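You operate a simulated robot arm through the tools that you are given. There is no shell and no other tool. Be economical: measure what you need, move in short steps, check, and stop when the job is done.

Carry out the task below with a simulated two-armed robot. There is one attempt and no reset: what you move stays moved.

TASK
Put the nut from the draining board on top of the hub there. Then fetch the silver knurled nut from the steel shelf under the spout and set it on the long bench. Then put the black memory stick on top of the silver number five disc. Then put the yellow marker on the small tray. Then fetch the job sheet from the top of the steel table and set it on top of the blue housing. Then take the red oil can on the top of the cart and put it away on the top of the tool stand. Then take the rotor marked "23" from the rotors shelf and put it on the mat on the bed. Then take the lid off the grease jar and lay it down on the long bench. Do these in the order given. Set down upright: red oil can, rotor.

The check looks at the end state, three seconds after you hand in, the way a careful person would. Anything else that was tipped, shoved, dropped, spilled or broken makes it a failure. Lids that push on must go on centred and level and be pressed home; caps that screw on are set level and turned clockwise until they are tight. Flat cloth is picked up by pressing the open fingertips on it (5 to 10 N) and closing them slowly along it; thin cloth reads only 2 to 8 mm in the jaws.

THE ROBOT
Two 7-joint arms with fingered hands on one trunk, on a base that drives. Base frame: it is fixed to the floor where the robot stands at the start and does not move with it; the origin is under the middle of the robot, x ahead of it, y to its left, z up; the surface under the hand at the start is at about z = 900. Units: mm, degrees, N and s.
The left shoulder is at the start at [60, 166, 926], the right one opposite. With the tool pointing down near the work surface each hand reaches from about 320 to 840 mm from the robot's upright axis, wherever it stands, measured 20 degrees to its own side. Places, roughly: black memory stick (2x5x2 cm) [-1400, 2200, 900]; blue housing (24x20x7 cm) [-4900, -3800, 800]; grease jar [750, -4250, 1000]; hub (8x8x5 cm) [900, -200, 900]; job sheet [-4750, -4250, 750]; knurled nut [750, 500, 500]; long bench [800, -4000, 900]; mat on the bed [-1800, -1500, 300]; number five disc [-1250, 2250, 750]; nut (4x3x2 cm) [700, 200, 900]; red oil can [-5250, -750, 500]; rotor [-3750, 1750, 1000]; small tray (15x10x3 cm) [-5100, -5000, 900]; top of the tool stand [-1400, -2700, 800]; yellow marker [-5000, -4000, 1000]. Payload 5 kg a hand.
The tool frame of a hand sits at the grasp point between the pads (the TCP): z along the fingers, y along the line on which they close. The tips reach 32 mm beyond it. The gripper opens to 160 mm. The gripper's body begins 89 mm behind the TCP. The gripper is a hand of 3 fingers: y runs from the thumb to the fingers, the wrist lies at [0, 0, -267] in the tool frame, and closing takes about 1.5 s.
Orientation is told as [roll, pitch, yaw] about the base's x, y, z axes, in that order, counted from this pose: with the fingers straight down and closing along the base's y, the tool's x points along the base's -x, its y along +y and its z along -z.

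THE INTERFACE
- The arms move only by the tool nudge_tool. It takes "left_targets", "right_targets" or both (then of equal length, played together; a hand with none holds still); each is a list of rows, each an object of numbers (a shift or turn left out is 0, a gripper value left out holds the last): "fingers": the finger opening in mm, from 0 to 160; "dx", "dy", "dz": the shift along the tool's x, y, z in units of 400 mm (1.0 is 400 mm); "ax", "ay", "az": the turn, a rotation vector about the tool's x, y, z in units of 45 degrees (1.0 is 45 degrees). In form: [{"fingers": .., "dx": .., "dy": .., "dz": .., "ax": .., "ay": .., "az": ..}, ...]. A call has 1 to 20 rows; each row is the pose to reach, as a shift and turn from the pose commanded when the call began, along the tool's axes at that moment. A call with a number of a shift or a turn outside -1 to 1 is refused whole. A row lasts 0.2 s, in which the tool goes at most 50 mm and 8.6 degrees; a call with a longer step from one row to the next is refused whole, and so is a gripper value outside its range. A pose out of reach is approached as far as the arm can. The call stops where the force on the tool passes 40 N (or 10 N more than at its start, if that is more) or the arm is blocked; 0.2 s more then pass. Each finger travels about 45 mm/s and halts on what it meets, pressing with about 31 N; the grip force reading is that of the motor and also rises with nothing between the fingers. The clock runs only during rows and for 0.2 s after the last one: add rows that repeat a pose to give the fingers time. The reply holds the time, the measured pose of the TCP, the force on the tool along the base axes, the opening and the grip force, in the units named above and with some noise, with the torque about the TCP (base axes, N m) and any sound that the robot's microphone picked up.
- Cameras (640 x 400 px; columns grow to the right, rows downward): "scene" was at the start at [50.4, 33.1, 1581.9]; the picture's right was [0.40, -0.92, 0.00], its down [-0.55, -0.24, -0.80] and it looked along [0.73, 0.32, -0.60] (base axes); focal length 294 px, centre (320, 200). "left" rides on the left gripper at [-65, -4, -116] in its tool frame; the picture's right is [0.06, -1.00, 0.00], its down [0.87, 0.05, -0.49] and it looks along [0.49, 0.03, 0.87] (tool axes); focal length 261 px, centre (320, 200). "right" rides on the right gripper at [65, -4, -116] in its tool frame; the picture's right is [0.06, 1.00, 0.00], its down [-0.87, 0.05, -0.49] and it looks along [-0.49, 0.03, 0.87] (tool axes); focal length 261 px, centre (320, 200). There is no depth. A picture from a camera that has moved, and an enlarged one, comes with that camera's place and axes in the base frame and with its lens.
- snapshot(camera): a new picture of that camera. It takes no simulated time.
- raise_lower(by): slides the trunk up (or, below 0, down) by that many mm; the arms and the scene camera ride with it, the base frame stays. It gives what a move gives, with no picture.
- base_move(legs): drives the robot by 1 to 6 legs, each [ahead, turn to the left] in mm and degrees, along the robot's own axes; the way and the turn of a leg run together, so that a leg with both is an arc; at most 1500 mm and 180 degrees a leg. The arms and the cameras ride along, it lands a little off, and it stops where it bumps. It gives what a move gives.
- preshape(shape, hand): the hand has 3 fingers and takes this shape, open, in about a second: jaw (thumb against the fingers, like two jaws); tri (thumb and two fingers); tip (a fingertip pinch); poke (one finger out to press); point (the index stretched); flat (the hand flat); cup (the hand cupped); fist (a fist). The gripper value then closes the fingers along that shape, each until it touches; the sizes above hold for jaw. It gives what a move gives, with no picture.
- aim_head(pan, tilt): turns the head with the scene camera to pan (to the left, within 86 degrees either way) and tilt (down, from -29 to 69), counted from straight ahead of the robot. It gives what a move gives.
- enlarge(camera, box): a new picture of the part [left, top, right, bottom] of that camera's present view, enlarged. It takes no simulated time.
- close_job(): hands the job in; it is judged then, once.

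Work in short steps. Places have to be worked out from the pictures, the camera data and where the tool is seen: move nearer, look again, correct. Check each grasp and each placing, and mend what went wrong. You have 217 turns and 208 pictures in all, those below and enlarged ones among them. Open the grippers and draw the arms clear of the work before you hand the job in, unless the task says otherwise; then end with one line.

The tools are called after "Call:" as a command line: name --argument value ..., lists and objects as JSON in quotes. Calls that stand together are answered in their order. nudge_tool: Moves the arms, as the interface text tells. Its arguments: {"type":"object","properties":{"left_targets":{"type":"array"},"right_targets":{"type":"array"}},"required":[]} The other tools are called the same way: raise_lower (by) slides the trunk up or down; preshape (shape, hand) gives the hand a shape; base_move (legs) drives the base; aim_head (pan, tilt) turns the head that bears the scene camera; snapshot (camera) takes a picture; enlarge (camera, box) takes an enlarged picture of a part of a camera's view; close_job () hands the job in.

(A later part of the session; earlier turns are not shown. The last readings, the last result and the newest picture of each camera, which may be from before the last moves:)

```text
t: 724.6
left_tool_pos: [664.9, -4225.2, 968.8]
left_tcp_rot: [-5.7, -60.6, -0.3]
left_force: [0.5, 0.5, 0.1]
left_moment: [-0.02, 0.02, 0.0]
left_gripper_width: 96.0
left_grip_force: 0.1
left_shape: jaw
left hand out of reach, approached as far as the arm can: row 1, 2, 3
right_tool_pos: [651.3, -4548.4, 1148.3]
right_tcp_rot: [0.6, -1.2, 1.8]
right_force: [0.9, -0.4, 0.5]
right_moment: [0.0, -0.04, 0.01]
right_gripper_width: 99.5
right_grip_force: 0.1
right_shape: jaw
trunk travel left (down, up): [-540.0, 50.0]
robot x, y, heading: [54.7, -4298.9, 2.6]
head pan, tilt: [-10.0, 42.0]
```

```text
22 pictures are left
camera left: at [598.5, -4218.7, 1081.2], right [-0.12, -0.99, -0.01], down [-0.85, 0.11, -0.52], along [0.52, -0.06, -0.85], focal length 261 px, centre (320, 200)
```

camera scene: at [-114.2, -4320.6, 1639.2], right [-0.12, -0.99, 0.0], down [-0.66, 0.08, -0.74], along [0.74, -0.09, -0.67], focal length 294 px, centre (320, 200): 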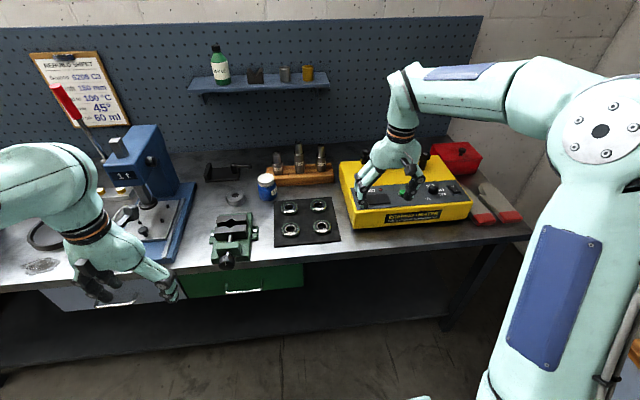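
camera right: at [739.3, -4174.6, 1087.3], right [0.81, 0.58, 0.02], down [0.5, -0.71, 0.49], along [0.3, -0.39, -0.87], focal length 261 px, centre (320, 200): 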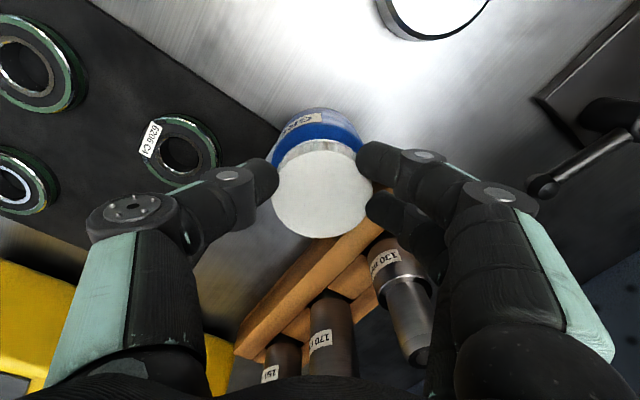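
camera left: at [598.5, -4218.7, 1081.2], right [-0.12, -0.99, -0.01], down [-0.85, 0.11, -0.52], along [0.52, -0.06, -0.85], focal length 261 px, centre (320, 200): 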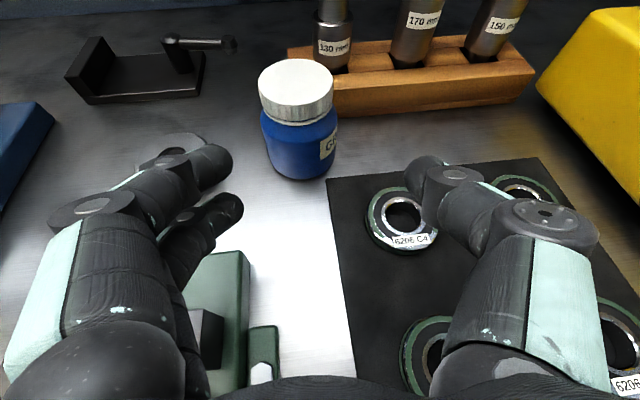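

The jar is straight ahead, slightly to the left. I shift 17 mm left, advance 123 mm along the fingers, and close on the body.

Call:
nudge_tool --left_targets '[{"fingers": 96, "dy": 0.044}, {"fingers": 96, "dy": 0.044, "dz": 0.09}, {"fingers": 96, "dy": 0.044, "dz": 0.18}, {"fingers": 96, "dx": 0.003, "dy": 0.044, "dz": 0.25}, {"fingers": 96, "dx": 0.006, "dy": 0.044, "dz": 0.29}, {"fingers": 96, "dx": 0.006, "dy": 0.044, "dz": 0.3075}]'

Call:
snapshot --camera "left"

```text
t: 726.0
left_tool_pos: [773.5, -4222.3, 901.7]
left_tcp_rot: [-5.7, -60.5, -0.4]
left_force: [-0.3, 0.5, 0.4]
left_moment: [0.02, 0.04, 0.01]
left_gripper_width: 96.3
left_grip_force: 0.0
left_shape: jaw
right_tool_pos: [652.2, -4549.7, 1147.4]
right_tcp_rot: [0.6, -1.0, 1.9]
right_force: [-0.5, 0.2, 0.6]
right_moment: [0.02, 0.03, 0.02]
right_gripper_width: 99.6
right_grip_force: 0.0
right_shape: jaw
trunk travel left (down, up): [-540.0, 50.0]
robot x, y, heading: [54.6, -4296.7, 2.7]
head pan, tilt: [-10.0, 42.0]
```

```text
21 pictures are left
camera left: at [706.3, -4215.6, 1015.5], right [-0.12, -0.99, -0.01], down [-0.85, 0.11, -0.52], along [0.52, -0.06, -0.86], focal length 261 px, centre (320, 200)
```

left: 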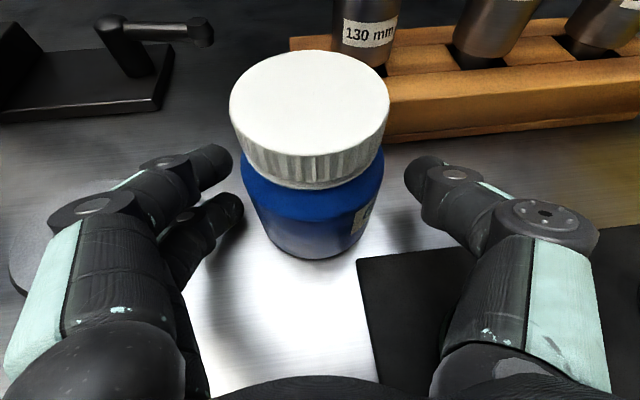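

Positioned around the jar's body. Close the left hand on it.

Call:
nudge_tool --left_targets '[{"fingers": 88, "dy": 0.01}, {"fingers": 80, "dy": 0.01}, {"fingers": 72, "dy": 0.01}, {"fingers": 64, "dy": 0.01}, {"fingers": 56, "dy": 0.01}, {"fingers": 48, "dy": 0.01}, {"fingers": 40, "dy": 0.01}, {"fingers": 40, "dy": 0.01}, {"fingers": 40, "dy": 0.01}]'

Call:
snapshot --camera "left"

```text
t: 728.0
left_tool_pos: [773.9, -4217.9, 901.4]
left_tcp_rot: [-5.6, -60.6, -0.4]
left_force: [0.7, -0.2, -0.1]
left_moment: [0.04, -0.04, -0.03]
left_gripper_width: 63.0
left_grip_force: 31.1
left_shape: jaw
right_tool_pos: [652.5, -4549.9, 1147.5]
right_tcp_rot: [0.6, -1.2, 1.9]
right_force: [0.1, -0.1, 0.0]
right_moment: [0.02, -0.01, -0.02]
right_gripper_width: 99.5
right_grip_force: 0.3
right_shape: jaw
trunk travel left (down, up): [-540.0, 50.0]
robot x, y, heading: [53.5, -4293.5, 2.9]
head pan, tilt: [-10.0, 42.0]
```

```text
20 pictures are left
camera left: at [707.1, -4212.3, 1015.2], right [-0.12, -0.99, -0.01], down [-0.85, 0.11, -0.52], along [0.52, -0.06, -0.85], focal length 261 px, centre (320, 200)
```

left: 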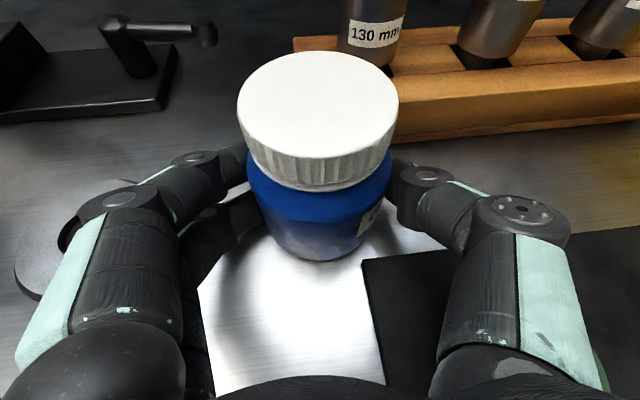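

Held firmly. For comfortable reach I lift the jar 80 mm and bring it 80 mm closer with the left hand.

Call:
nudge_tool --left_targets '[{"dx": -0.025, "dz": -0.014}, {"dx": -0.05, "dy": -0.002, "dz": -0.06}, {"dx": -0.062, "dy": -0.01, "dz": -0.13}, {"dx": -0.07, "dy": -0.02, "dz": -0.2}, {"dx": -0.076, "dy": -0.0275, "dz": -0.271}, {"dx": -0.076, "dy": -0.0275, "dz": -0.271}]'

Call:
nudge_tool --right_targets '[{"dx": -0.005, "dy": 0.1, "dz": -0.02, "az": 0.12}, {"dx": -0.01, "dy": 0.2, "dz": -0.04, "az": 0.24}, {"dx": -0.02, "dy": 0.3, "dz": -0.05, "az": 0.36}, {"dx": -0.03, "dy": 0.4, "dz": -0.05, "az": 0.48}, {"dx": -0.05, "dy": 0.5, "dz": -0.05, "az": 0.6}, {"dx": -0.07, "dy": 0.6, "dz": -0.05, "az": 0.72}, {"dx": -0.09, "dy": 0.7, "dz": -0.05, "az": 0.84}, {"dx": -0.12, "dy": 0.8, "dz": -0.05, "az": 0.96}]'

Call:
snapshot --camera "scene"

```text
t: 729.4
left_tool_pos: [694.4, -4219.0, 981.0]
left_tcp_rot: [-5.6, -60.4, -0.5]
left_force: [0.4, -0.2, -3.5]
left_moment: [-0.01, 0.06, 0.02]
left_gripper_width: 62.8
left_grip_force: 30.7
left_shape: jaw
right_tool_pos: [653.4, -4550.5, 1147.4]
right_tcp_rot: [0.7, -1.0, 1.9]
right_force: [0.7, 0.7, 0.5]
right_moment: [-0.03, 0.05, 0.02]
right_gripper_width: 99.4
right_grip_force: 0.2
right_shape: jaw
trunk travel left (down, up): [-540.0, 50.0]
robot x, y, heading: [54.4, -4300.2, 2.7]
head pan, tilt: [-10.0, 42.0]
```

```text
t: 731.2
left_tool_pos: [693.5, -4217.9, 980.4]
left_tcp_rot: [-5.7, -60.5, -0.3]
left_force: [0.0, -0.1, -3.7]
left_moment: [0.0, 0.06, -0.04]
left_gripper_width: 63.2
left_grip_force: 31.0
left_shape: jaw
right_tool_pos: [688.8, -4227.4, 1173.0]
right_tcp_rot: [1.3, -0.3, -41.4]
right_force: [0.3, -0.1, -0.5]
right_moment: [-0.02, 0.01, 0.0]
right_gripper_width: 99.6
right_grip_force: 0.1
right_shape: jaw
trunk travel left (down, up): [-540.0, 50.0]
robot x, y, heading: [52.7, -4293.8, 2.8]
head pan, tilt: [-10.0, 42.0]
```

```text
19 pictures are left
camera scene: at [108.8, -4308.4, 1639.2], right [-0.13, -0.99, 0.0], down [-0.66, 0.08, -0.74], along [0.74, -0.09, -0.67], focal length 294 px, centre (320, 200)
```

scene: 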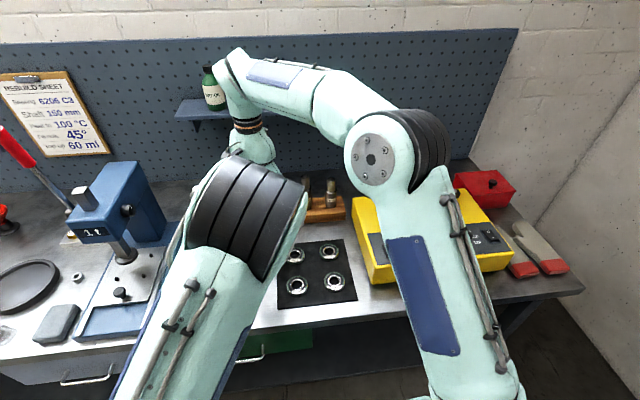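

The right hand is above the jar. Now its camera, for alignment.

Call:
nudge_tool --right_targets '[{"az": 0.17}, {"az": 0.34}, {"az": 0.5}, {"az": 0.5, "dz": 0.08}, {"az": 0.5, "dz": 0.15}, {"az": 0.5, "dz": 0.15}]'

Call:
snapshot --camera "right"

```text
t: 732.6
left_tool_pos: [692.7, -4218.2, 982.4]
left_tcp_rot: [-5.6, -60.5, -0.4]
left_force: [-0.6, -0.8, -3.8]
left_moment: [0.01, 0.02, 0.02]
left_gripper_width: 62.8
left_grip_force: 30.8
left_shape: jaw
right_tool_pos: [690.2, -4228.8, 1113.5]
right_tcp_rot: [1.3, 0.0, -63.9]
right_force: [0.2, 0.3, -0.6]
right_moment: [0.0, 0.01, 0.03]
right_gripper_width: 99.8
right_grip_force: 0.0
right_shape: jaw
trunk travel left (down, up): [-540.0, 50.0]
robot x, y, heading: [52.6, -4298.1, 2.9]
head pan, tilt: [-10.0, 42.0]
```

```text
18 pictures are left
camera right: at [655.7, -4173.1, 1228.4], right [0.87, 0.5, 0.02], down [0.42, -0.76, 0.49], along [0.26, -0.42, -0.87], focal length 261 px, centre (320, 200)
```

right: 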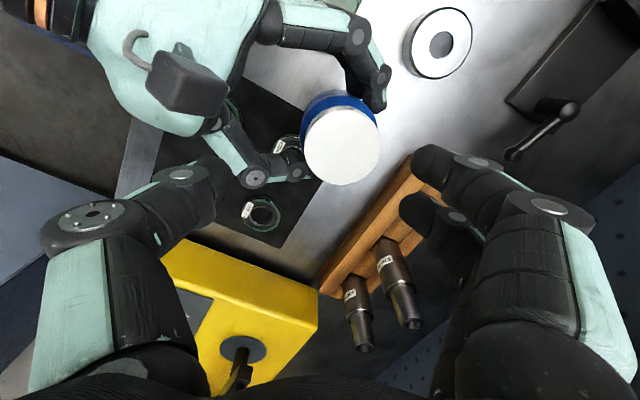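

The cap's centre is about [706,-4220], top z≈1028. I narrow to 80, centre, and lower so the tips take only the upper part of the cap, clear of the left fingers.

Call:
nudge_tool --right_targets '[{"fingers": 82, "dx": 0.0027, "dy": 0.046}, {"fingers": 82, "dx": 0.0027, "dy": 0.046}, {"fingers": 82, "dx": 0.0027, "dy": 0.046, "dz": 0.06}, {"fingers": 82, "dx": 0.0027, "dy": 0.046, "dz": 0.11}, {"fingers": 82, "dx": 0.0027, "dy": 0.046, "dz": 0.14}, {"fingers": 82, "dx": 0.0027, "dy": 0.046, "dz": 0.165}]'

Call:
snapshot --camera "right"

```text
t: 734.0
left_tool_pos: [692.8, -4219.6, 981.5]
left_tcp_rot: [-5.6, -60.5, -0.5]
left_force: [0.7, 0.4, -2.7]
left_moment: [-0.02, 0.06, 0.01]
left_gripper_width: 62.7
left_grip_force: 31.6
left_shape: jaw
right_tool_pos: [706.6, -4218.3, 1045.0]
right_tcp_rot: [1.4, 0.1, -63.8]
right_force: [-0.3, 0.1, -0.3]
right_moment: [0.06, -0.02, -0.02]
right_gripper_width: 82.6
right_grip_force: 0.0
right_shape: jaw
trunk travel left (down, up): [-540.0, 50.0]
robot x, y, heading: [52.2, -4293.1, 3.0]
head pan, tilt: [-10.0, 42.0]
```

```text
17 pictures are left
camera right: at [672.7, -4162.0, 1160.9], right [0.87, 0.5, 0.02], down [0.42, -0.76, 0.49], along [0.26, -0.42, -0.87], focal length 261 px, centre (320, 200)
```

right: 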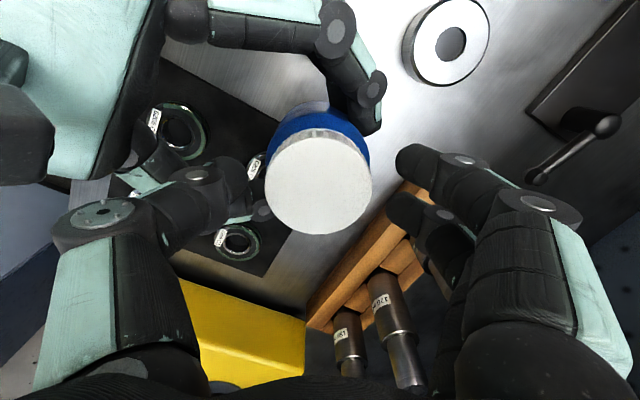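

Centred. Lower 3 mm and close on the cap, then turn anticlockwise about 40°.

Call:
nudge_tool --right_targets '[{"dz": 0.0075, "fingers": 74}, {"dz": 0.0075, "fingers": 66}, {"dz": 0.0075, "fingers": 58}, {"dz": 0.0075, "fingers": 50}, {"dz": 0.0075, "fingers": 42}, {"dz": 0.0075, "fingers": 35}, {"dz": 0.0075, "fingers": 35}, {"dz": 0.0075, "fingers": 35}]'

Call:
nudge_tool --right_targets '[{"az": -0.12}, {"az": -0.24}, {"az": -0.36}, {"az": -0.48}, {"az": -0.6}, {"az": -0.72}, {"az": -0.84}, {"az": -0.95}]'

Call:
snapshot --camera "left"

```text
t: 735.8
left_tool_pos: [693.5, -4219.0, 981.1]
left_tcp_rot: [-5.6, -60.6, -0.5]
left_force: [-0.9, 0.1, -1.5]
left_moment: [0.02, 0.04, -0.03]
left_gripper_width: 62.7
left_grip_force: 31.5
left_shape: jaw
right_tool_pos: [706.7, -4218.5, 1042.4]
right_tcp_rot: [1.4, 0.0, -63.7]
right_force: [-0.6, -0.3, 0.2]
right_moment: [0.0, -0.03, 0.0]
right_gripper_width: 50.3
right_grip_force: 30.8
right_shape: jaw
trunk travel left (down, up): [-540.0, 50.0]
robot x, y, heading: [56.7, -4296.7, 2.6]
head pan, tilt: [-10.0, 42.0]
```

```text
t: 737.6
left_tool_pos: [693.5, -4219.1, 981.0]
left_tcp_rot: [-5.6, -60.5, -0.3]
left_force: [3.8, 4.5, -3.1]
left_moment: [-0.03, 0.1, 0.13]
left_gripper_width: 62.5
left_grip_force: 31.0
left_shape: jaw
right_tool_pos: [707.1, -4217.9, 1042.2]
right_tcp_rot: [1.0, -0.7, -21.0]
right_force: [-4.5, -4.7, -0.1]
right_moment: [-0.23, 0.2, -0.04]
right_gripper_width: 50.2
right_grip_force: 30.9
right_shape: jaw
trunk travel left (down, up): [-540.0, 50.0]
robot x, y, heading: [56.5, -4295.4, 2.9]
head pan, tilt: [-10.0, 42.0]
```

```text
16 pictures are left
camera left: at [625.9, -4212.5, 1094.7], right [-0.12, -0.99, -0.01], down [-0.85, 0.11, -0.52], along [0.52, -0.06, -0.85], focal length 261 px, centre (320, 200)
```

left: 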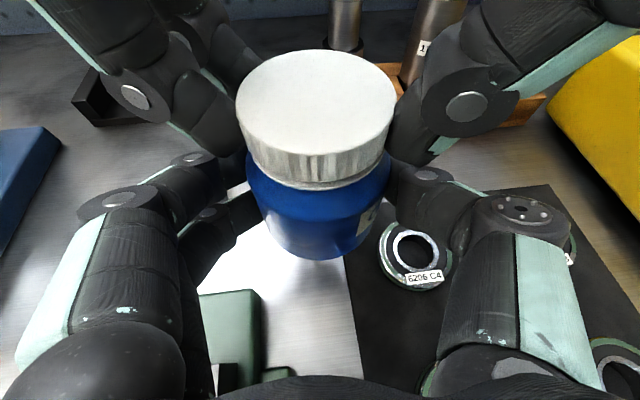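

The jar stayed put and the cap turned. I continue another 32° and then feel with a gentle lift.

Call:
nudge_tool --right_targets '[{"az": -0.12}, {"az": -0.24}, {"az": -0.36}, {"az": -0.48}, {"az": -0.6}, {"az": -0.7}, {"az": -0.7, "dz": -0.004}, {"az": -0.7, "dz": -0.008}]'

```text
t: 739.4
left_tool_pos: [694.5, -4219.7, 980.9]
left_tcp_rot: [-5.6, -60.7, -0.4]
left_force: [2.1, 5.9, 5.9]
left_moment: [-0.14, 0.01, 0.1]
left_gripper_width: 62.5
left_grip_force: 30.9
left_shape: jaw
right_tool_pos: [707.8, -4218.8, 1045.5]
right_tcp_rot: [0.4, -1.2, 10.5]
right_force: [-3.4, -5.9, -8.7]
right_moment: [-0.23, 0.13, -0.06]
right_gripper_width: 50.8
right_grip_force: 30.8
right_shape: jaw
trunk travel left (down, up): [-540.0, 50.0]
robot x, y, heading: [56.9, -4292.5, 2.7]
head pan, tilt: [-10.0, 42.0]
```

Still engaged. I regrip: open slightly, turn back 75°, close, and make another stroke.

Call:
nudge_tool --right_targets '[{"dz": 0.007, "fingers": 58}, {"dz": 0.007, "fingers": 70}, {"dz": 0.007, "fingers": 82}, {"dz": 0.007, "fingers": 82, "az": 0.17}, {"dz": 0.007, "fingers": 82, "az": 0.34}, {"dz": 0.007, "fingers": 82, "az": 0.51}, {"dz": 0.007, "fingers": 82, "az": 0.68}, {"dz": 0.007, "fingers": 82, "az": 0.85}, {"dz": 0.007, "fingers": 82, "az": 1.0}]'

Call:
nudge_tool --right_targets '[{"az": 0.17}, {"az": 0.34}, {"az": 0.51}, {"az": 0.66}, {"az": 0.66, "fingers": 74}, {"az": 0.66, "fingers": 64}, {"az": 0.66, "fingers": 54}, {"az": 0.66, "fingers": 44}, {"az": 0.66, "fingers": 35}, {"az": 0.66, "fingers": 35}, {"az": 0.66, "fingers": 35}]'

Call:
nudge_tool --right_targets '[{"az": -0.15}, {"az": -0.3}, {"az": -0.45}, {"az": -0.6}, {"az": -0.75}, {"az": -0.9}, {"az": -1.0}]'

Call:
nudge_tool --right_targets '[{"az": -0.15}, {"az": -0.3}, {"az": -0.45}, {"az": -0.6}, {"az": -0.66}, {"az": -0.66, "dz": -0.004}, {"az": -0.66, "dz": -0.008}]'

```text
t: 741.4
left_tool_pos: [693.4, -4219.0, 981.1]
left_tcp_rot: [-5.6, -60.5, -0.4]
left_force: [-0.6, -0.2, -2.8]
left_moment: [0.0, 0.08, 0.05]
left_gripper_width: 62.3
left_grip_force: 30.7
left_shape: jaw
right_tool_pos: [708.4, -4217.6, 1042.0]
right_tcp_rot: [1.2, -0.5, -34.7]
right_force: [-1.0, -0.6, -0.1]
right_moment: [-0.02, 0.0, -0.02]
right_gripper_width: 81.2
right_grip_force: 0.0
right_shape: jaw
trunk travel left (down, up): [-540.0, 50.0]
robot x, y, heading: [56.1, -4297.9, 2.6]
head pan, tilt: [-10.0, 42.0]
```

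```text
t: 743.8
left_tool_pos: [692.3, -4218.3, 980.7]
left_tcp_rot: [-5.5, -60.7, -0.5]
left_force: [-0.5, 0.9, -1.3]
left_moment: [0.04, 0.0, -0.01]
left_gripper_width: 62.6
left_grip_force: 31.3
left_shape: jaw
right_tool_pos: [706.6, -4218.0, 1042.8]
right_tcp_rot: [1.2, 0.1, -64.2]
right_force: [0.3, -0.5, 1.2]
right_moment: [0.04, 0.0, -0.01]
right_gripper_width: 50.2
right_grip_force: 31.1
right_shape: jaw
trunk travel left (down, up): [-540.0, 50.0]
robot x, y, heading: [53.5, -4295.8, 2.5]
head pan, tilt: [-10.0, 42.0]
```

```text
t: 745.4
left_tool_pos: [693.5, -4219.3, 980.9]
left_tcp_rot: [-5.6, -60.5, -0.3]
left_force: [5.5, 1.5, -0.3]
left_moment: [0.06, 0.05, 0.07]
left_gripper_width: 62.6
left_grip_force: 31.0
left_shape: jaw
right_tool_pos: [706.8, -4219.6, 1042.7]
right_tcp_rot: [1.0, -0.8, -19.2]
right_force: [-5.6, -2.7, -0.1]
right_moment: [-0.2, 0.24, -0.05]
right_gripper_width: 50.0
right_grip_force: 31.0
right_shape: jaw
trunk travel left (down, up): [-540.0, 50.0]
robot x, y, heading: [54.2, -4295.0, 2.7]
head pan, tilt: [-10.0, 42.0]
```

```text
t: 747.0
left_tool_pos: [693.4, -4219.3, 981.2]
left_tcp_rot: [-5.7, -60.7, -0.3]
left_force: [2.9, 6.9, 9.5]
left_moment: [-0.18, -0.09, 0.13]
left_gripper_width: 62.4
left_grip_force: 30.9
left_shape: jaw
right_tool_pos: [707.2, -4219.3, 1046.1]
right_tcp_rot: [0.4, -1.0, 10.5]
right_force: [-1.0, -6.7, -10.1]
right_moment: [-0.22, 0.13, -0.02]
right_gripper_width: 49.9
right_grip_force: 31.3
right_shape: jaw
trunk travel left (down, up): [-540.0, 50.0]
robot x, y, heading: [55.3, -4295.0, 2.9]
head pan, tilt: [-10.0, 42.0]
```

Another stroke, then a picture to check progress.

Call:
nudge_tool --right_targets '[{"dz": 0.006, "fingers": 58}, {"dz": 0.006, "fingers": 70}, {"dz": 0.006, "fingers": 82}, {"dz": 0.006, "fingers": 82, "az": 0.17}, {"dz": 0.006, "fingers": 82, "az": 0.34}, {"dz": 0.006, "fingers": 82, "az": 0.51}, {"dz": 0.006, "fingers": 82, "az": 0.68}, {"dz": 0.006, "fingers": 82, "az": 0.85}, {"dz": 0.006, "fingers": 82, "az": 1.0}]'

Call:
nudge_tool --right_targets '[{"az": 0.17}, {"az": 0.34}, {"az": 0.51}, {"az": 0.66}, {"az": 0.66, "fingers": 74}, {"az": 0.66, "fingers": 64}, {"az": 0.66, "fingers": 54}, {"az": 0.66, "fingers": 44}, {"az": 0.66, "fingers": 35}, {"az": 0.66, "fingers": 35}, {"az": 0.66, "fingers": 35}]'

Call:
nudge_tool --right_targets '[{"az": -0.15}, {"az": -0.3}, {"az": -0.45}, {"az": -0.6}, {"az": -0.75}, {"az": -0.9}, {"az": -1.0}]'

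Call:
nudge_tool --right_targets '[{"az": -0.15}, {"az": -0.3}, {"az": -0.45}, {"az": -0.6}, {"az": -0.66}, {"az": -0.66, "dz": -0.004}, {"az": -0.66, "dz": -0.008}]'

Call:
snapshot --camera "left"

```text
t: 749.0
left_tool_pos: [694.1, -4218.7, 982.1]
left_tcp_rot: [-5.6, -60.5, -0.5]
left_force: [0.1, -0.4, -1.8]
left_moment: [-0.02, 0.06, -0.01]
left_gripper_width: 62.9
left_grip_force: 31.2
left_shape: jaw
right_tool_pos: [708.2, -4218.4, 1043.4]
right_tcp_rot: [1.3, -0.5, -34.8]
right_force: [0.3, -0.3, 0.0]
right_moment: [-0.02, -0.03, 0.02]
right_gripper_width: 81.2
right_grip_force: 0.1
right_shape: jaw
trunk travel left (down, up): [-540.0, 50.0]
robot x, y, heading: [54.0, -4294.1, 2.5]
head pan, tilt: [-10.0, 42.0]
```

```text
t: 751.4
left_tool_pos: [693.3, -4219.0, 980.2]
left_tcp_rot: [-5.6, -60.7, -0.4]
left_force: [0.0, -0.8, -1.4]
left_moment: [0.04, 0.03, 0.01]
left_gripper_width: 62.7
left_grip_force: 31.0
left_shape: jaw
right_tool_pos: [706.6, -4217.5, 1044.1]
right_tcp_rot: [1.3, 0.1, -64.3]
right_force: [0.7, 0.0, 1.2]
right_moment: [-0.01, -0.01, -0.01]
right_gripper_width: 50.1
right_grip_force: 31.2
right_shape: jaw
trunk travel left (down, up): [-540.0, 50.0]
robot x, y, heading: [57.6, -4296.0, 2.7]
head pan, tilt: [-10.0, 42.0]
```

```text
t: 753.0
left_tool_pos: [692.4, -4218.6, 980.9]
left_tcp_rot: [-5.6, -60.4, -0.3]
left_force: [4.2, 3.4, -3.2]
left_moment: [-0.01, 0.12, 0.09]
left_gripper_width: 62.5
left_grip_force: 31.5
left_shape: jaw
right_tool_pos: [708.6, -4217.4, 1044.5]
right_tcp_rot: [0.9, -0.8, -19.2]
right_force: [-5.0, -2.3, 0.7]
right_moment: [-0.18, 0.24, -0.02]
right_gripper_width: 50.0
right_grip_force: 30.3
right_shape: jaw
trunk travel left (down, up): [-540.0, 50.0]
robot x, y, heading: [53.8, -4295.5, 3.1]
head pan, tilt: [-10.0, 42.0]
```

```text
t: 754.6
left_tool_pos: [693.2, -4217.4, 981.3]
left_tcp_rot: [-5.7, -60.6, -0.4]
left_force: [2.1, 7.9, 3.4]
left_moment: [-0.22, -0.02, 0.11]
left_gripper_width: 62.6
left_grip_force: 31.3
left_shape: jaw
right_tool_pos: [708.4, -4216.8, 1046.1]
right_tcp_rot: [0.4, -1.1, 10.3]
right_force: [-1.8, -7.7, -3.8]
right_moment: [-0.31, 0.12, -0.01]
right_gripper_width: 50.1
right_grip_force: 31.0
right_shape: jaw
trunk travel left (down, up): [-540.0, 50.0]
robot x, y, heading: [56.9, -4297.6, 2.8]
head pan, tilt: [-10.0, 42.0]
```

```text
15 pictures are left
camera left: at [626.1, -4212.6, 1095.3], right [-0.12, -0.99, -0.01], down [-0.85, 0.11, -0.52], along [0.52, -0.06, -0.85], focal length 261 px, centre (320, 200)
```

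left: 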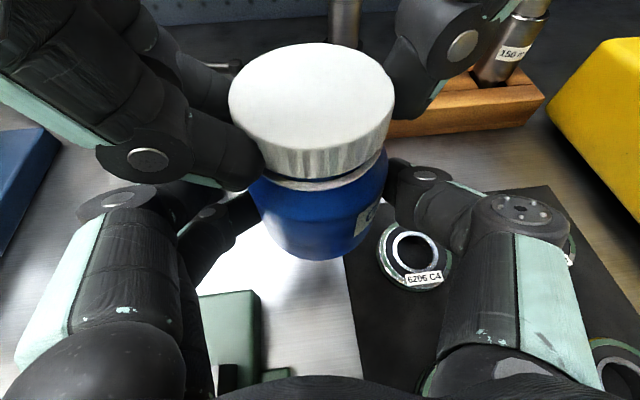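

The cap is rising off the neck. Two more strokes with a lift test.

Call:
nudge_tool --right_targets '[{"dz": 0.004, "fingers": 58}, {"dz": 0.004, "fingers": 70}, {"dz": 0.004, "fingers": 82}, {"dz": 0.004, "fingers": 82, "az": 0.17}, {"dz": 0.004, "fingers": 82, "az": 0.34}, {"dz": 0.004, "fingers": 82, "az": 0.51}, {"dz": 0.004, "fingers": 82, "az": 0.68}, {"dz": 0.004, "fingers": 82, "az": 0.85}, {"dz": 0.004, "fingers": 82, "az": 1.0}]'

Call:
nudge_tool --right_targets '[{"az": 0.17}, {"az": 0.34}, {"az": 0.51}, {"az": 0.66}, {"az": 0.66, "fingers": 74}, {"az": 0.66, "fingers": 64}, {"az": 0.66, "fingers": 54}, {"az": 0.66, "fingers": 44}, {"az": 0.66, "fingers": 35}, {"az": 0.66, "fingers": 35}, {"az": 0.66, "fingers": 35}]'

Call:
nudge_tool --right_targets '[{"az": -0.15}, {"az": -0.3}, {"az": -0.45}, {"az": -0.6}, {"az": -0.75}, {"az": -0.9}, {"az": -1.0}]'

Call:
nudge_tool --right_targets '[{"az": -0.15}, {"az": -0.3}, {"az": -0.45}, {"az": -0.6}, {"az": -0.66}, {"az": -0.66, "dz": -0.004}, {"az": -0.66, "dz": -0.008}, {"az": -0.66, "dz": -0.012}]'

```text
t: 756.6
left_tool_pos: [693.5, -4219.3, 980.5]
left_tcp_rot: [-5.5, -60.5, -0.5]
left_force: [0.5, 0.1, -2.7]
left_moment: [-0.01, 0.08, 0.0]
left_gripper_width: 62.6
left_grip_force: 30.8
left_shape: jaw
right_tool_pos: [707.9, -4218.9, 1046.2]
right_tcp_rot: [1.1, -0.5, -34.6]
right_force: [0.4, 0.5, 0.3]
right_moment: [0.02, -0.01, 0.03]
right_gripper_width: 81.2
right_grip_force: 0.1
right_shape: jaw
trunk travel left (down, up): [-540.0, 50.0]
robot x, y, heading: [58.2, -4295.6, 2.5]
head pan, tilt: [-10.0, 42.0]
```

```text
t: 759.0
left_tool_pos: [693.9, -4219.5, 981.1]
left_tcp_rot: [-5.6, -60.6, -0.4]
left_force: [2.6, 0.3, -0.9]
left_moment: [-0.01, 0.02, 0.0]
left_gripper_width: 62.6
left_grip_force: 31.4
left_shape: jaw
right_tool_pos: [707.2, -4218.6, 1046.2]
right_tcp_rot: [1.3, 0.0, -64.3]
right_force: [0.0, 0.2, 0.3]
right_moment: [-0.01, -0.02, -0.01]
right_gripper_width: 49.9
right_grip_force: 30.6
right_shape: jaw
trunk travel left (down, up): [-540.0, 50.0]
robot x, y, heading: [49.9, -4297.1, 2.9]
head pan, tilt: [-10.0, 42.0]
```

```text
t: 760.6
left_tool_pos: [692.8, -4219.1, 980.8]
left_tcp_rot: [-5.6, -60.6, -0.4]
left_force: [2.1, 3.8, -2.9]
left_moment: [-0.15, 0.14, 0.12]
left_gripper_width: 62.7
left_grip_force: 30.5
left_shape: jaw
right_tool_pos: [707.8, -4217.3, 1046.6]
right_tcp_rot: [1.0, -0.7, -19.2]
right_force: [-1.5, -3.3, 0.1]
right_moment: [-0.07, 0.06, -0.09]
right_gripper_width: 50.0
right_grip_force: 31.0
right_shape: jaw
trunk travel left (down, up): [-540.0, 50.0]
robot x, y, heading: [49.5, -4295.9, 2.7]
head pan, tilt: [-10.0, 42.0]
```

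```text
t: 762.4
left_tool_pos: [693.6, -4219.2, 980.5]
left_tcp_rot: [-5.7, -60.6, -0.4]
left_force: [1.8, 5.3, 0.2]
left_moment: [-0.27, 0.05, 0.08]
left_gripper_width: 62.8
left_grip_force: 30.7
left_shape: jaw
right_tool_pos: [707.7, -4217.0, 1050.8]
right_tcp_rot: [0.4, -1.3, 10.5]
right_force: [-1.2, -4.8, -2.9]
right_moment: [-0.05, 0.04, 0.0]
right_gripper_width: 49.8
right_grip_force: 30.8
right_shape: jaw
trunk travel left (down, up): [-540.0, 50.0]
robot x, y, heading: [56.2, -4292.3, 3.0]
head pan, tilt: [-10.0, 42.0]
```

Very little resistance now. I lift 15 mm slowly.

Call:
nudge_tool --right_targets '[{"dz": -0.006}, {"dz": -0.012}, {"dz": -0.02}, {"dz": -0.03}, {"dz": -0.04}, {"dz": -0.04}]'

Call:
snapshot --camera "left"

```text
t: 763.8
left_tool_pos: [692.4, -4218.7, 981.5]
left_tcp_rot: [-5.7, -60.4, -0.5]
left_force: [0.3, 0.4, -3.1]
left_moment: [-0.03, 0.06, 0.03]
left_gripper_width: 62.6
left_grip_force: 31.4
left_shape: jaw
right_tool_pos: [706.7, -4216.7, 1067.2]
right_tcp_rot: [0.5, -1.3, 10.4]
right_force: [1.0, -0.9, -0.3]
right_moment: [0.01, 0.01, 0.02]
right_gripper_width: 49.9
right_grip_force: 31.1
right_shape: jaw
trunk travel left (down, up): [-540.0, 50.0]
robot x, y, heading: [58.5, -4294.6, 2.8]
head pan, tilt: [-10.0, 42.0]
```

```text
14 pictures are left
camera left: at [625.8, -4213.0, 1094.7], right [-0.12, -0.99, -0.01], down [-0.85, 0.11, -0.52], along [0.52, -0.06, -0.85], focal length 261 px, centre (320, 200)
```

left: 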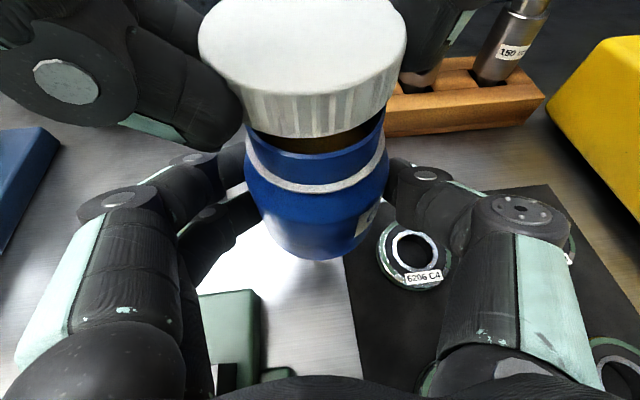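

The lid is off. I raise it clear, then return the jar to its spot with the left hand by reversing the lift.

Call:
nudge_tool --right_targets '[{"dz": -0.08}, {"dz": -0.16}, {"dz": -0.25}, {"dz": -0.25, "dy": -0.1}, {"dz": -0.25, "dy": -0.2}]'

Call:
nudge_tool --left_targets '[{"dx": 0.006, "dy": 0.0075, "dz": 0.071}, {"dx": 0.014, "dy": 0.0175, "dz": 0.141}, {"dx": 0.026, "dy": 0.0255, "dz": 0.211}, {"dx": 0.048, "dy": 0.027, "dz": 0.254}, {"dx": 0.062, "dy": 0.0275, "dz": 0.263}, {"dx": 0.07, "dy": 0.0275, "dz": 0.267}, {"dx": 0.075, "dy": 0.0275, "dz": 0.27}, {"dx": 0.078, "dy": 0.0275, "dz": 0.272}]'

Call:
snapshot --camera "left"

```text
t: 765.0
left_tool_pos: [694.1, -4219.5, 981.9]
left_tcp_rot: [-5.5, -60.5, -0.6]
left_force: [-0.4, 0.0, -2.3]
left_moment: [0.04, 0.08, 0.01]
left_gripper_width: 62.3
left_grip_force: 30.9
left_shape: jaw
right_tool_pos: [717.9, -4299.7, 1168.2]
right_tcp_rot: [0.5, -1.2, 10.4]
right_force: [-0.2, -0.5, 0.1]
right_moment: [0.0, 0.03, 0.0]
right_gripper_width: 49.6
right_grip_force: 30.7
right_shape: jaw
trunk travel left (down, up): [-540.0, 50.0]
robot x, y, heading: [51.3, -4294.2, 2.6]
head pan, tilt: [-10.0, 42.0]
```

```text
t: 766.8
left_tool_pos: [774.2, -4218.7, 902.0]
left_tcp_rot: [-5.5, -60.6, -0.4]
left_force: [0.4, 0.0, -0.6]
left_moment: [0.06, 0.04, -0.01]
left_gripper_width: 62.4
left_grip_force: 30.9
left_shape: jaw
right_tool_pos: [717.2, -4299.4, 1168.4]
right_tcp_rot: [0.5, -1.2, 10.4]
right_force: [0.0, -0.8, 0.1]
right_moment: [0.0, -0.01, 0.02]
right_gripper_width: 49.4
right_grip_force: 31.1
right_shape: jaw
trunk travel left (down, up): [-540.0, 50.0]
robot x, y, heading: [53.9, -4296.7, 2.6]
head pan, tilt: [-10.0, 42.0]
```

```text
13 pictures are left
camera left: at [707.1, -4212.3, 1015.3], right [-0.12, -0.99, -0.01], down [-0.85, 0.11, -0.52], along [0.52, -0.06, -0.85], focal length 261 px, centre (320, 200)
```

left: 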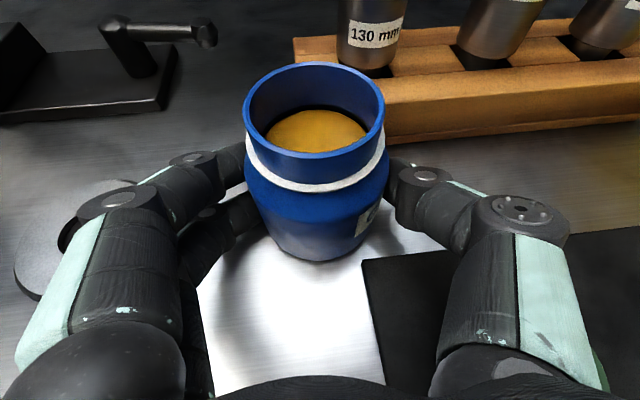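

The jar rests on the bench. I lower a last millimetre, open, and back the left hand out along its axis.

Call:
nudge_tool --left_targets '[{"dx": 0.0022, "dz": 0.0012}, {"dx": 0.0022, "dz": 0.0012, "fingers": 66}, {"dx": 0.0022, "dz": 0.0012, "fingers": 70}, {"dx": 0.0022, "dz": 0.0012, "fingers": 76}, {"dx": 0.0022, "dz": 0.0012, "fingers": 84}, {"dx": 0.0022, "dz": 0.0012, "fingers": 94}, {"dx": 0.0022, "dz": 0.0012, "fingers": 98}]'

Call:
nudge_tool --left_targets '[{"dz": -0.04}, {"dz": -0.12}, {"dz": -0.22}, {"dz": -0.32}, {"dz": -0.4}]'

Call:
snapshot --camera "left"

```text
t: 768.4
left_tool_pos: [773.3, -4218.1, 900.1]
left_tcp_rot: [-5.6, -60.6, -0.5]
left_force: [-0.9, -0.1, -0.2]
left_moment: [-0.01, 0.02, -0.01]
left_gripper_width: 97.5
left_grip_force: 0.1
left_shape: jaw
right_tool_pos: [717.9, -4298.9, 1168.2]
right_tcp_rot: [0.5, -1.2, 10.4]
right_force: [0.4, -0.4, 0.3]
right_moment: [-0.01, -0.03, 0.0]
right_gripper_width: 49.6
right_grip_force: 31.2
right_shape: jaw
trunk travel left (down, up): [-540.0, 50.0]
robot x, y, heading: [53.5, -4294.6, 2.7]
head pan, tilt: [-10.0, 42.0]
```

```text
t: 769.6
left_tool_pos: [633.8, -4203.5, 980.3]
left_tcp_rot: [-5.6, -60.6, -0.5]
left_force: [0.2, 0.2, -0.1]
left_moment: [0.01, -0.02, 0.01]
left_gripper_width: 97.6
left_grip_force: 0.0
left_shape: jaw
right_tool_pos: [716.5, -4300.0, 1168.4]
right_tcp_rot: [0.4, -1.2, 10.3]
right_force: [-0.4, -0.4, 0.6]
right_moment: [0.03, -0.01, -0.02]
right_gripper_width: 49.7
right_grip_force: 31.0
right_shape: jaw
trunk travel left (down, up): [-540.0, 50.0]
robot x, y, heading: [57.6, -4297.0, 2.9]
head pan, tilt: [-10.0, 42.0]
```

```text
12 pictures are left
camera left: at [565.9, -4196.6, 1095.0], right [-0.12, -0.99, -0.01], down [-0.85, 0.11, -0.52], along [0.52, -0.06, -0.85], focal length 261 px, centre (320, 200)
```

left: 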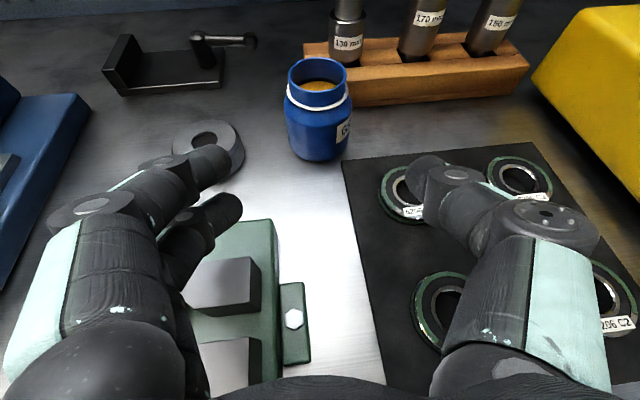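

The jar stands open and upright. There's clear bench between jar, vise and mat at about [718,-4192] for the lid. I move the left hand well away, bring the right hand over, and look.

Call:
nudge_tool --left_targets '[{"dz": -0.1}, {"dz": -0.2, "dy": 0.02}, {"dz": -0.3, "dy": 0.06}, {"dz": -0.36, "dy": 0.14}, {"dz": -0.38, "dy": 0.24}, {"dz": -0.4, "dy": 0.34}]'

Call:
nudge_tool --right_targets '[{"dy": 0.1}, {"dy": 0.2}, {"dy": 0.27, "dx": 0.045}, {"dy": 0.27, "dx": 0.045, "dz": 0.1}, {"dy": 0.27, "dx": 0.045, "dz": 0.2}, {"dy": 0.27, "dx": 0.045, "dz": 0.3}, {"dy": 0.27, "dx": 0.045, "dz": 0.3}]'

Call:
snapshot --camera "right"

Call:
snapshot --camera "scene"

```text
t: 771.0
left_tool_pos: [616.1, -4032.2, 1080.4]
left_tcp_rot: [-6.0, -60.5, 0.0]
left_force: [-0.9, 0.8, -0.4]
left_moment: [-0.04, -0.02, -0.11]
left_gripper_width: 98.0
left_grip_force: 0.1
left_shape: jaw
left hand out of reach, approached as far as the arm can: row 1, 2, 3, 4, 5, 6
right_tool_pos: [716.4, -4294.4, 1169.3]
right_tcp_rot: [0.3, -1.2, 10.6]
right_force: [-0.5, 1.0, 0.4]
right_moment: [-0.12, 0.01, -0.02]
right_gripper_width: 49.8
right_grip_force: 31.5
right_shape: jaw
trunk travel left (down, up): [-540.0, 50.0]
robot x, y, heading: [52.4, -4296.4, 2.7]
head pan, tilt: [-10.0, 42.0]
```

```text
t: 772.6
left_tool_pos: [615.8, -4036.3, 1081.1]
left_tcp_rot: [-5.6, -60.5, -0.4]
left_force: [-0.4, -0.6, 0.1]
left_moment: [0.04, 0.02, 0.0]
left_gripper_width: 97.9
left_grip_force: 0.1
left_shape: jaw
right_tool_pos: [686.8, -4196.9, 1045.4]
right_tcp_rot: [0.5, -1.2, 10.3]
right_force: [0.3, -0.8, 0.3]
right_moment: [-0.01, -0.02, 0.04]
right_gripper_width: 49.9
right_grip_force: 31.0
right_shape: jaw
trunk travel left (down, up): [-540.0, 50.0]
robot x, y, heading: [54.6, -4297.0, 3.1]
head pan, tilt: [-10.0, 42.0]
```

```text
11 pictures are left
camera right: at [621.1, -4212.8, 1159.9], right [-0.24, 0.97, 0.01], down [0.84, 0.2, 0.51], along [0.49, 0.13, -0.86], focal length 261 px, centre (320, 200)
```

right: 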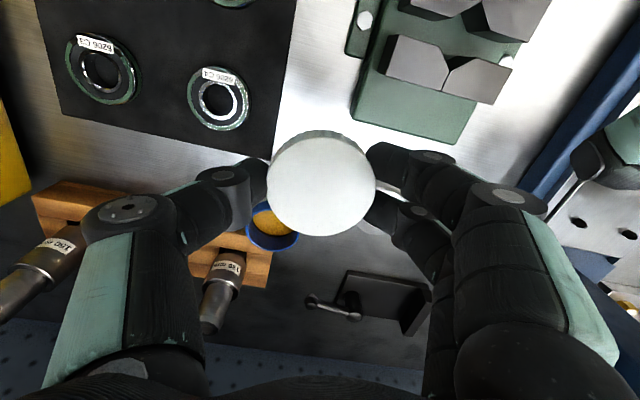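

```text
10 pictures are left
camera scene: at [107.5, -4309.7, 1639.3], right [-0.13, -0.99, 0.0], down [-0.66, 0.08, -0.74], along [0.74, -0.09, -0.67], focal length 294 px, centre (320, 200)
```

scene: 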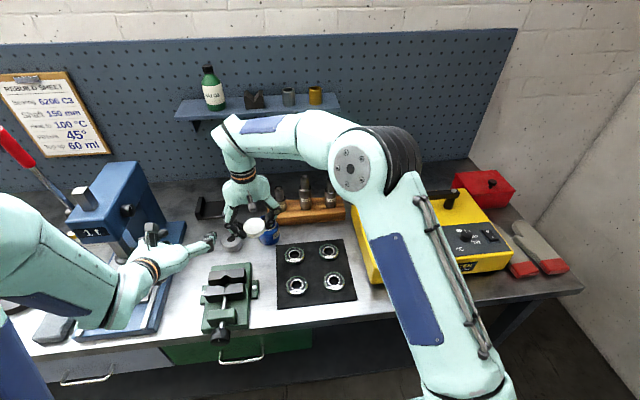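

A better spot is [742,-4152], between vise, jar and ring. I turn the hand so it closes along x there, lower a bit, then shift over.

Call:
nudge_tool --right_targets '[{"az": 0.17}, {"az": 0.34}, {"az": 0.51}, {"az": 0.68}, {"az": 0.85, "dz": 0.05}, {"az": 1.0, "dz": 0.1}, {"az": 1.0, "dz": 0.15}]'

Call:
nudge_tool --right_targets '[{"az": 0.17}, {"az": 0.34}, {"az": 0.51}, {"az": 0.68}, {"az": 0.85}, {"az": 1.0}, {"az": 1.0}]'

```text
t: 774.2
left_tool_pos: [617.3, -4036.1, 1080.3]
left_tcp_rot: [-5.7, -60.5, -0.3]
left_force: [0.0, 0.7, -0.2]
left_moment: [0.02, -0.01, 0.02]
left_gripper_width: 98.2
left_grip_force: 0.1
left_shape: jaw
right_tool_pos: [686.9, -4195.1, 985.9]
right_tcp_rot: [1.0, -0.6, -34.7]
right_force: [0.4, 0.2, 0.2]
right_moment: [0.0, 0.02, -0.02]
right_gripper_width: 49.8
right_grip_force: 30.6
right_shape: jaw
trunk travel left (down, up): [-540.0, 50.0]
robot x, y, heading: [53.6, -4302.6, 2.7]
head pan, tilt: [-10.0, 42.0]
```

```text
t: 775.8
left_tool_pos: [617.2, -4036.7, 1081.1]
left_tcp_rot: [-5.6, -60.6, -0.4]
left_force: [-0.1, -0.5, 0.9]
left_moment: [0.0, 0.04, 0.0]
left_gripper_width: 98.2
left_grip_force: 0.0
left_shape: jaw
right_tool_pos: [686.4, -4193.3, 987.4]
right_tcp_rot: [1.2, 0.4, -79.7]
right_force: [-0.1, 0.1, 0.1]
right_moment: [0.01, 0.02, 0.02]
right_gripper_width: 49.6
right_grip_force: 31.0
right_shape: jaw
trunk travel left (down, up): [-540.0, 50.0]
robot x, y, heading: [55.4, -4296.1, 3.0]
head pan, tilt: [-10.0, 42.0]
```

Now over the spot, then down to about 25 mm above the bench, and check.

Call:
nudge_tool --right_targets '[{"dx": 0.025, "dy": 0.05}, {"dx": 0.05, "dy": 0.1}, {"dx": 0.076, "dy": 0.156}, {"dx": 0.076, "dy": 0.156}, {"dx": 0.076, "dy": 0.156, "dz": 0.07}, {"dx": 0.076, "dy": 0.156, "dz": 0.14}, {"dx": 0.076, "dy": 0.156, "dz": 0.14}]'

Call:
snapshot --camera "right"

Call:
enlarge --camera "scene" --box '[190, 190, 310, 290]'

```text
t: 777.4
left_tool_pos: [617.3, -4035.1, 1081.0]
left_tcp_rot: [-5.6, -60.5, -0.4]
left_force: [-0.7, 0.3, -0.3]
left_moment: [0.0, 0.0, 0.01]
left_gripper_width: 98.0
left_grip_force: 0.1
left_shape: jaw
right_tool_pos: [742.4, -4151.6, 931.6]
right_tcp_rot: [1.2, 0.5, -79.6]
right_force: [-1.3, -0.2, 0.6]
right_moment: [-0.01, 0.02, -0.04]
right_gripper_width: 50.0
right_grip_force: 31.1
right_shape: jaw
trunk travel left (down, up): [-540.0, 50.0]
robot x, y, heading: [55.5, -4299.8, 2.9]
head pan, tilt: [-10.0, 42.0]
```

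```text
9 pictures are left
camera right: at [723.9, -4088.8, 1047.3], right [0.97, 0.24, 0.02], down [0.2, -0.85, 0.49], along [0.14, -0.47, -0.87], focal length 261 px, centre (320, 200)
```

right: 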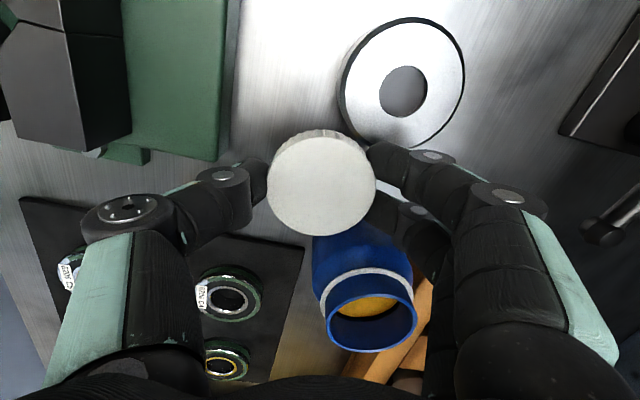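

```text
4.00 times, centred on (250, 240) of scene
camera zoom: at [108.0, -4309.7, 1639.3], right [-0.13, -0.99, 0.0], down [-0.66, 0.08, -0.74], along [0.74, -0.09, -0.67], focal length 1174 px, centre (600, 40)
```

zoom: 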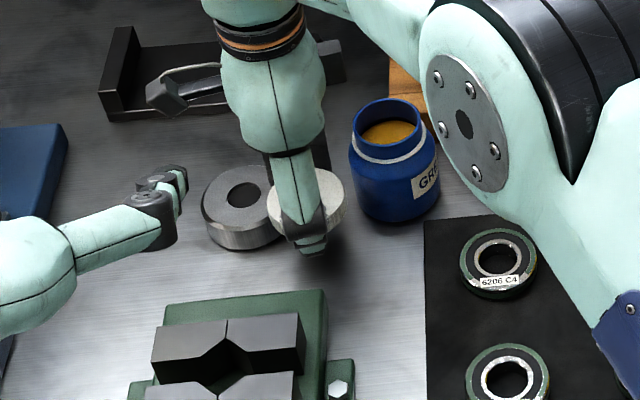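

The ring is closer than I'd judged. I shift the lid to [718,-4190], well clear of ring, vise and jar, staying slightly higher while moving.

Call:
nudge_tool --right_targets '[{"dz": -0.03}, {"dz": -0.03, "dx": -0.04, "dy": -0.04}, {"dz": -0.03, "dx": -0.083, "dy": -0.076}, {"dz": -0.03, "dx": -0.083, "dy": -0.076}]'

Call:
snapshot --camera "right"

```text
t: 778.4
left_tool_pos: [617.6, -4036.1, 1080.5]
left_tcp_rot: [-5.7, -60.5, -0.4]
left_force: [0.0, 0.2, 0.5]
left_moment: [0.03, 0.04, 0.04]
left_gripper_width: 98.1
left_grip_force: 0.1
left_shape: jaw
right_tool_pos: [719.4, -4188.9, 944.9]
right_tcp_rot: [1.2, 0.5, -79.7]
right_force: [-0.8, -0.2, -0.7]
right_moment: [0.0, -0.03, 0.0]
right_gripper_width: 49.8
right_grip_force: 31.2
right_shape: jaw
trunk travel left (down, up): [-540.0, 50.0]
robot x, y, heading: [53.3, -4296.3, 2.8]
head pan, tilt: [-10.0, 42.0]
```

```text
7 pictures are left
camera right: at [700.6, -4125.6, 1059.9], right [0.97, 0.24, 0.02], down [0.2, -0.85, 0.49], along [0.14, -0.47, -0.87], focal length 261 px, centre (320, 200)
```

right: 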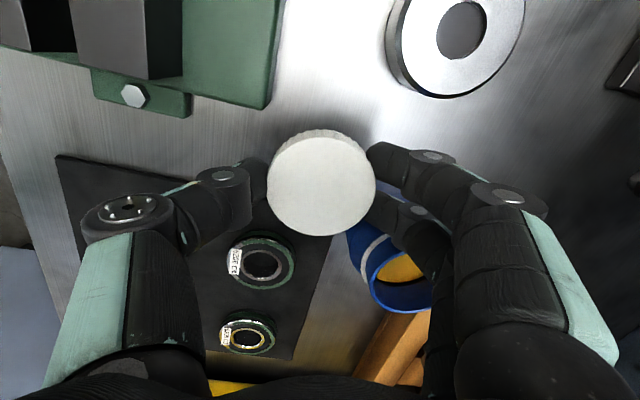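

All clear here. I lower to the bench by feel.

Call:
nudge_tool --right_targets '[{"dz": 0.05}, {"dz": 0.08}, {"dz": 0.09}, {"dz": 0.096}, {"dz": 0.102}, {"dz": 0.108}, {"dz": 0.114}, {"dz": 0.12}, {"dz": 0.126}, {"dz": 0.132}]'

```text
t: 780.6
left_tool_pos: [616.1, -4036.5, 1081.5]
left_tcp_rot: [-5.6, -60.5, -0.4]
left_force: [0.5, 0.6, -0.9]
left_moment: [0.02, -0.01, 0.0]
left_gripper_width: 98.0
left_grip_force: 0.1
left_shape: jaw
right_tool_pos: [720.1, -4188.5, 894.7]
right_tcp_rot: [1.4, 0.5, -79.6]
right_force: [-2.3, -1.7, 18.9]
right_moment: [-0.31, 0.77, 0.16]
right_gripper_width: 50.2
right_grip_force: 30.6
right_shape: jaw
trunk travel left (down, up): [-540.0, 50.0]
robot x, y, heading: [57.2, -4293.6, 2.7]
head pan, tilt: [-10.0, 42.0]
```

Down on the bench. I ease up 1 mm, open a little, then rise straight up.

Call:
nudge_tool --right_targets '[{"dz": -0.003, "fingers": 52}, {"dz": -0.003, "fingers": 55}, {"dz": -0.003, "fingers": 58}, {"dz": -0.003, "fingers": 62}, {"dz": -0.003, "fingers": 66}, {"dz": -0.003, "fingers": 68}, {"dz": -0.003, "fingers": 68}]'

Call:
nudge_tool --right_targets '[{"dz": -0.03}, {"dz": -0.08}, {"dz": -0.16}, {"dz": -0.26}, {"dz": -0.36}, {"dz": -0.44}]'

Call:
snapshot --camera "right"

```text
t: 782.2
left_tool_pos: [616.2, -4036.3, 1081.0]
left_tcp_rot: [-5.6, -60.5, -0.4]
left_force: [0.0, -0.1, 0.1]
left_moment: [0.02, -0.03, 0.0]
left_gripper_width: 98.0
left_grip_force: 0.1
left_shape: jaw
right_tool_pos: [719.9, -4190.0, 893.0]
right_tcp_rot: [1.3, 0.5, -79.4]
right_force: [2.8, 3.3, 15.9]
right_moment: [-0.07, 0.38, -0.02]
right_gripper_width: 62.2
right_grip_force: 0.1
right_shape: jaw
trunk travel left (down, up): [-540.0, 50.0]
robot x, y, heading: [53.5, -4298.1, 3.1]
head pan, tilt: [-10.0, 42.0]
```

```text
t: 783.6
left_tool_pos: [617.4, -4035.4, 1081.1]
left_tcp_rot: [-5.6, -60.5, -0.5]
left_force: [0.5, 0.5, -0.8]
left_moment: [0.0, 0.01, 0.04]
left_gripper_width: 98.0
left_grip_force: 0.0
left_shape: jaw
right_tool_pos: [716.7, -4191.9, 1066.5]
right_tcp_rot: [1.2, 0.5, -79.6]
right_force: [-0.3, 0.6, -0.4]
right_moment: [0.01, 0.02, -0.03]
right_gripper_width: 67.6
right_grip_force: 0.2
right_shape: jaw
trunk travel left (down, up): [-540.0, 50.0]
robot x, y, heading: [54.7, -4297.1, 2.7]
head pan, tilt: [-10.0, 42.0]
```

```text
6 pictures are left
camera right: at [698.2, -4128.9, 1182.7], right [0.97, 0.24, 0.02], down [0.2, -0.85, 0.49], along [0.14, -0.47, -0.87], focal length 261 px, centre (320, 200)
```

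right: 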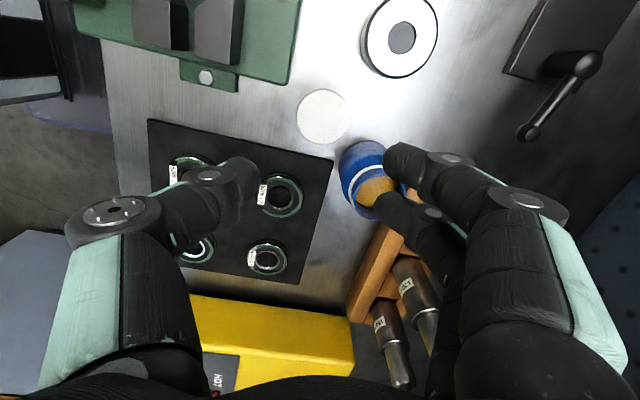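

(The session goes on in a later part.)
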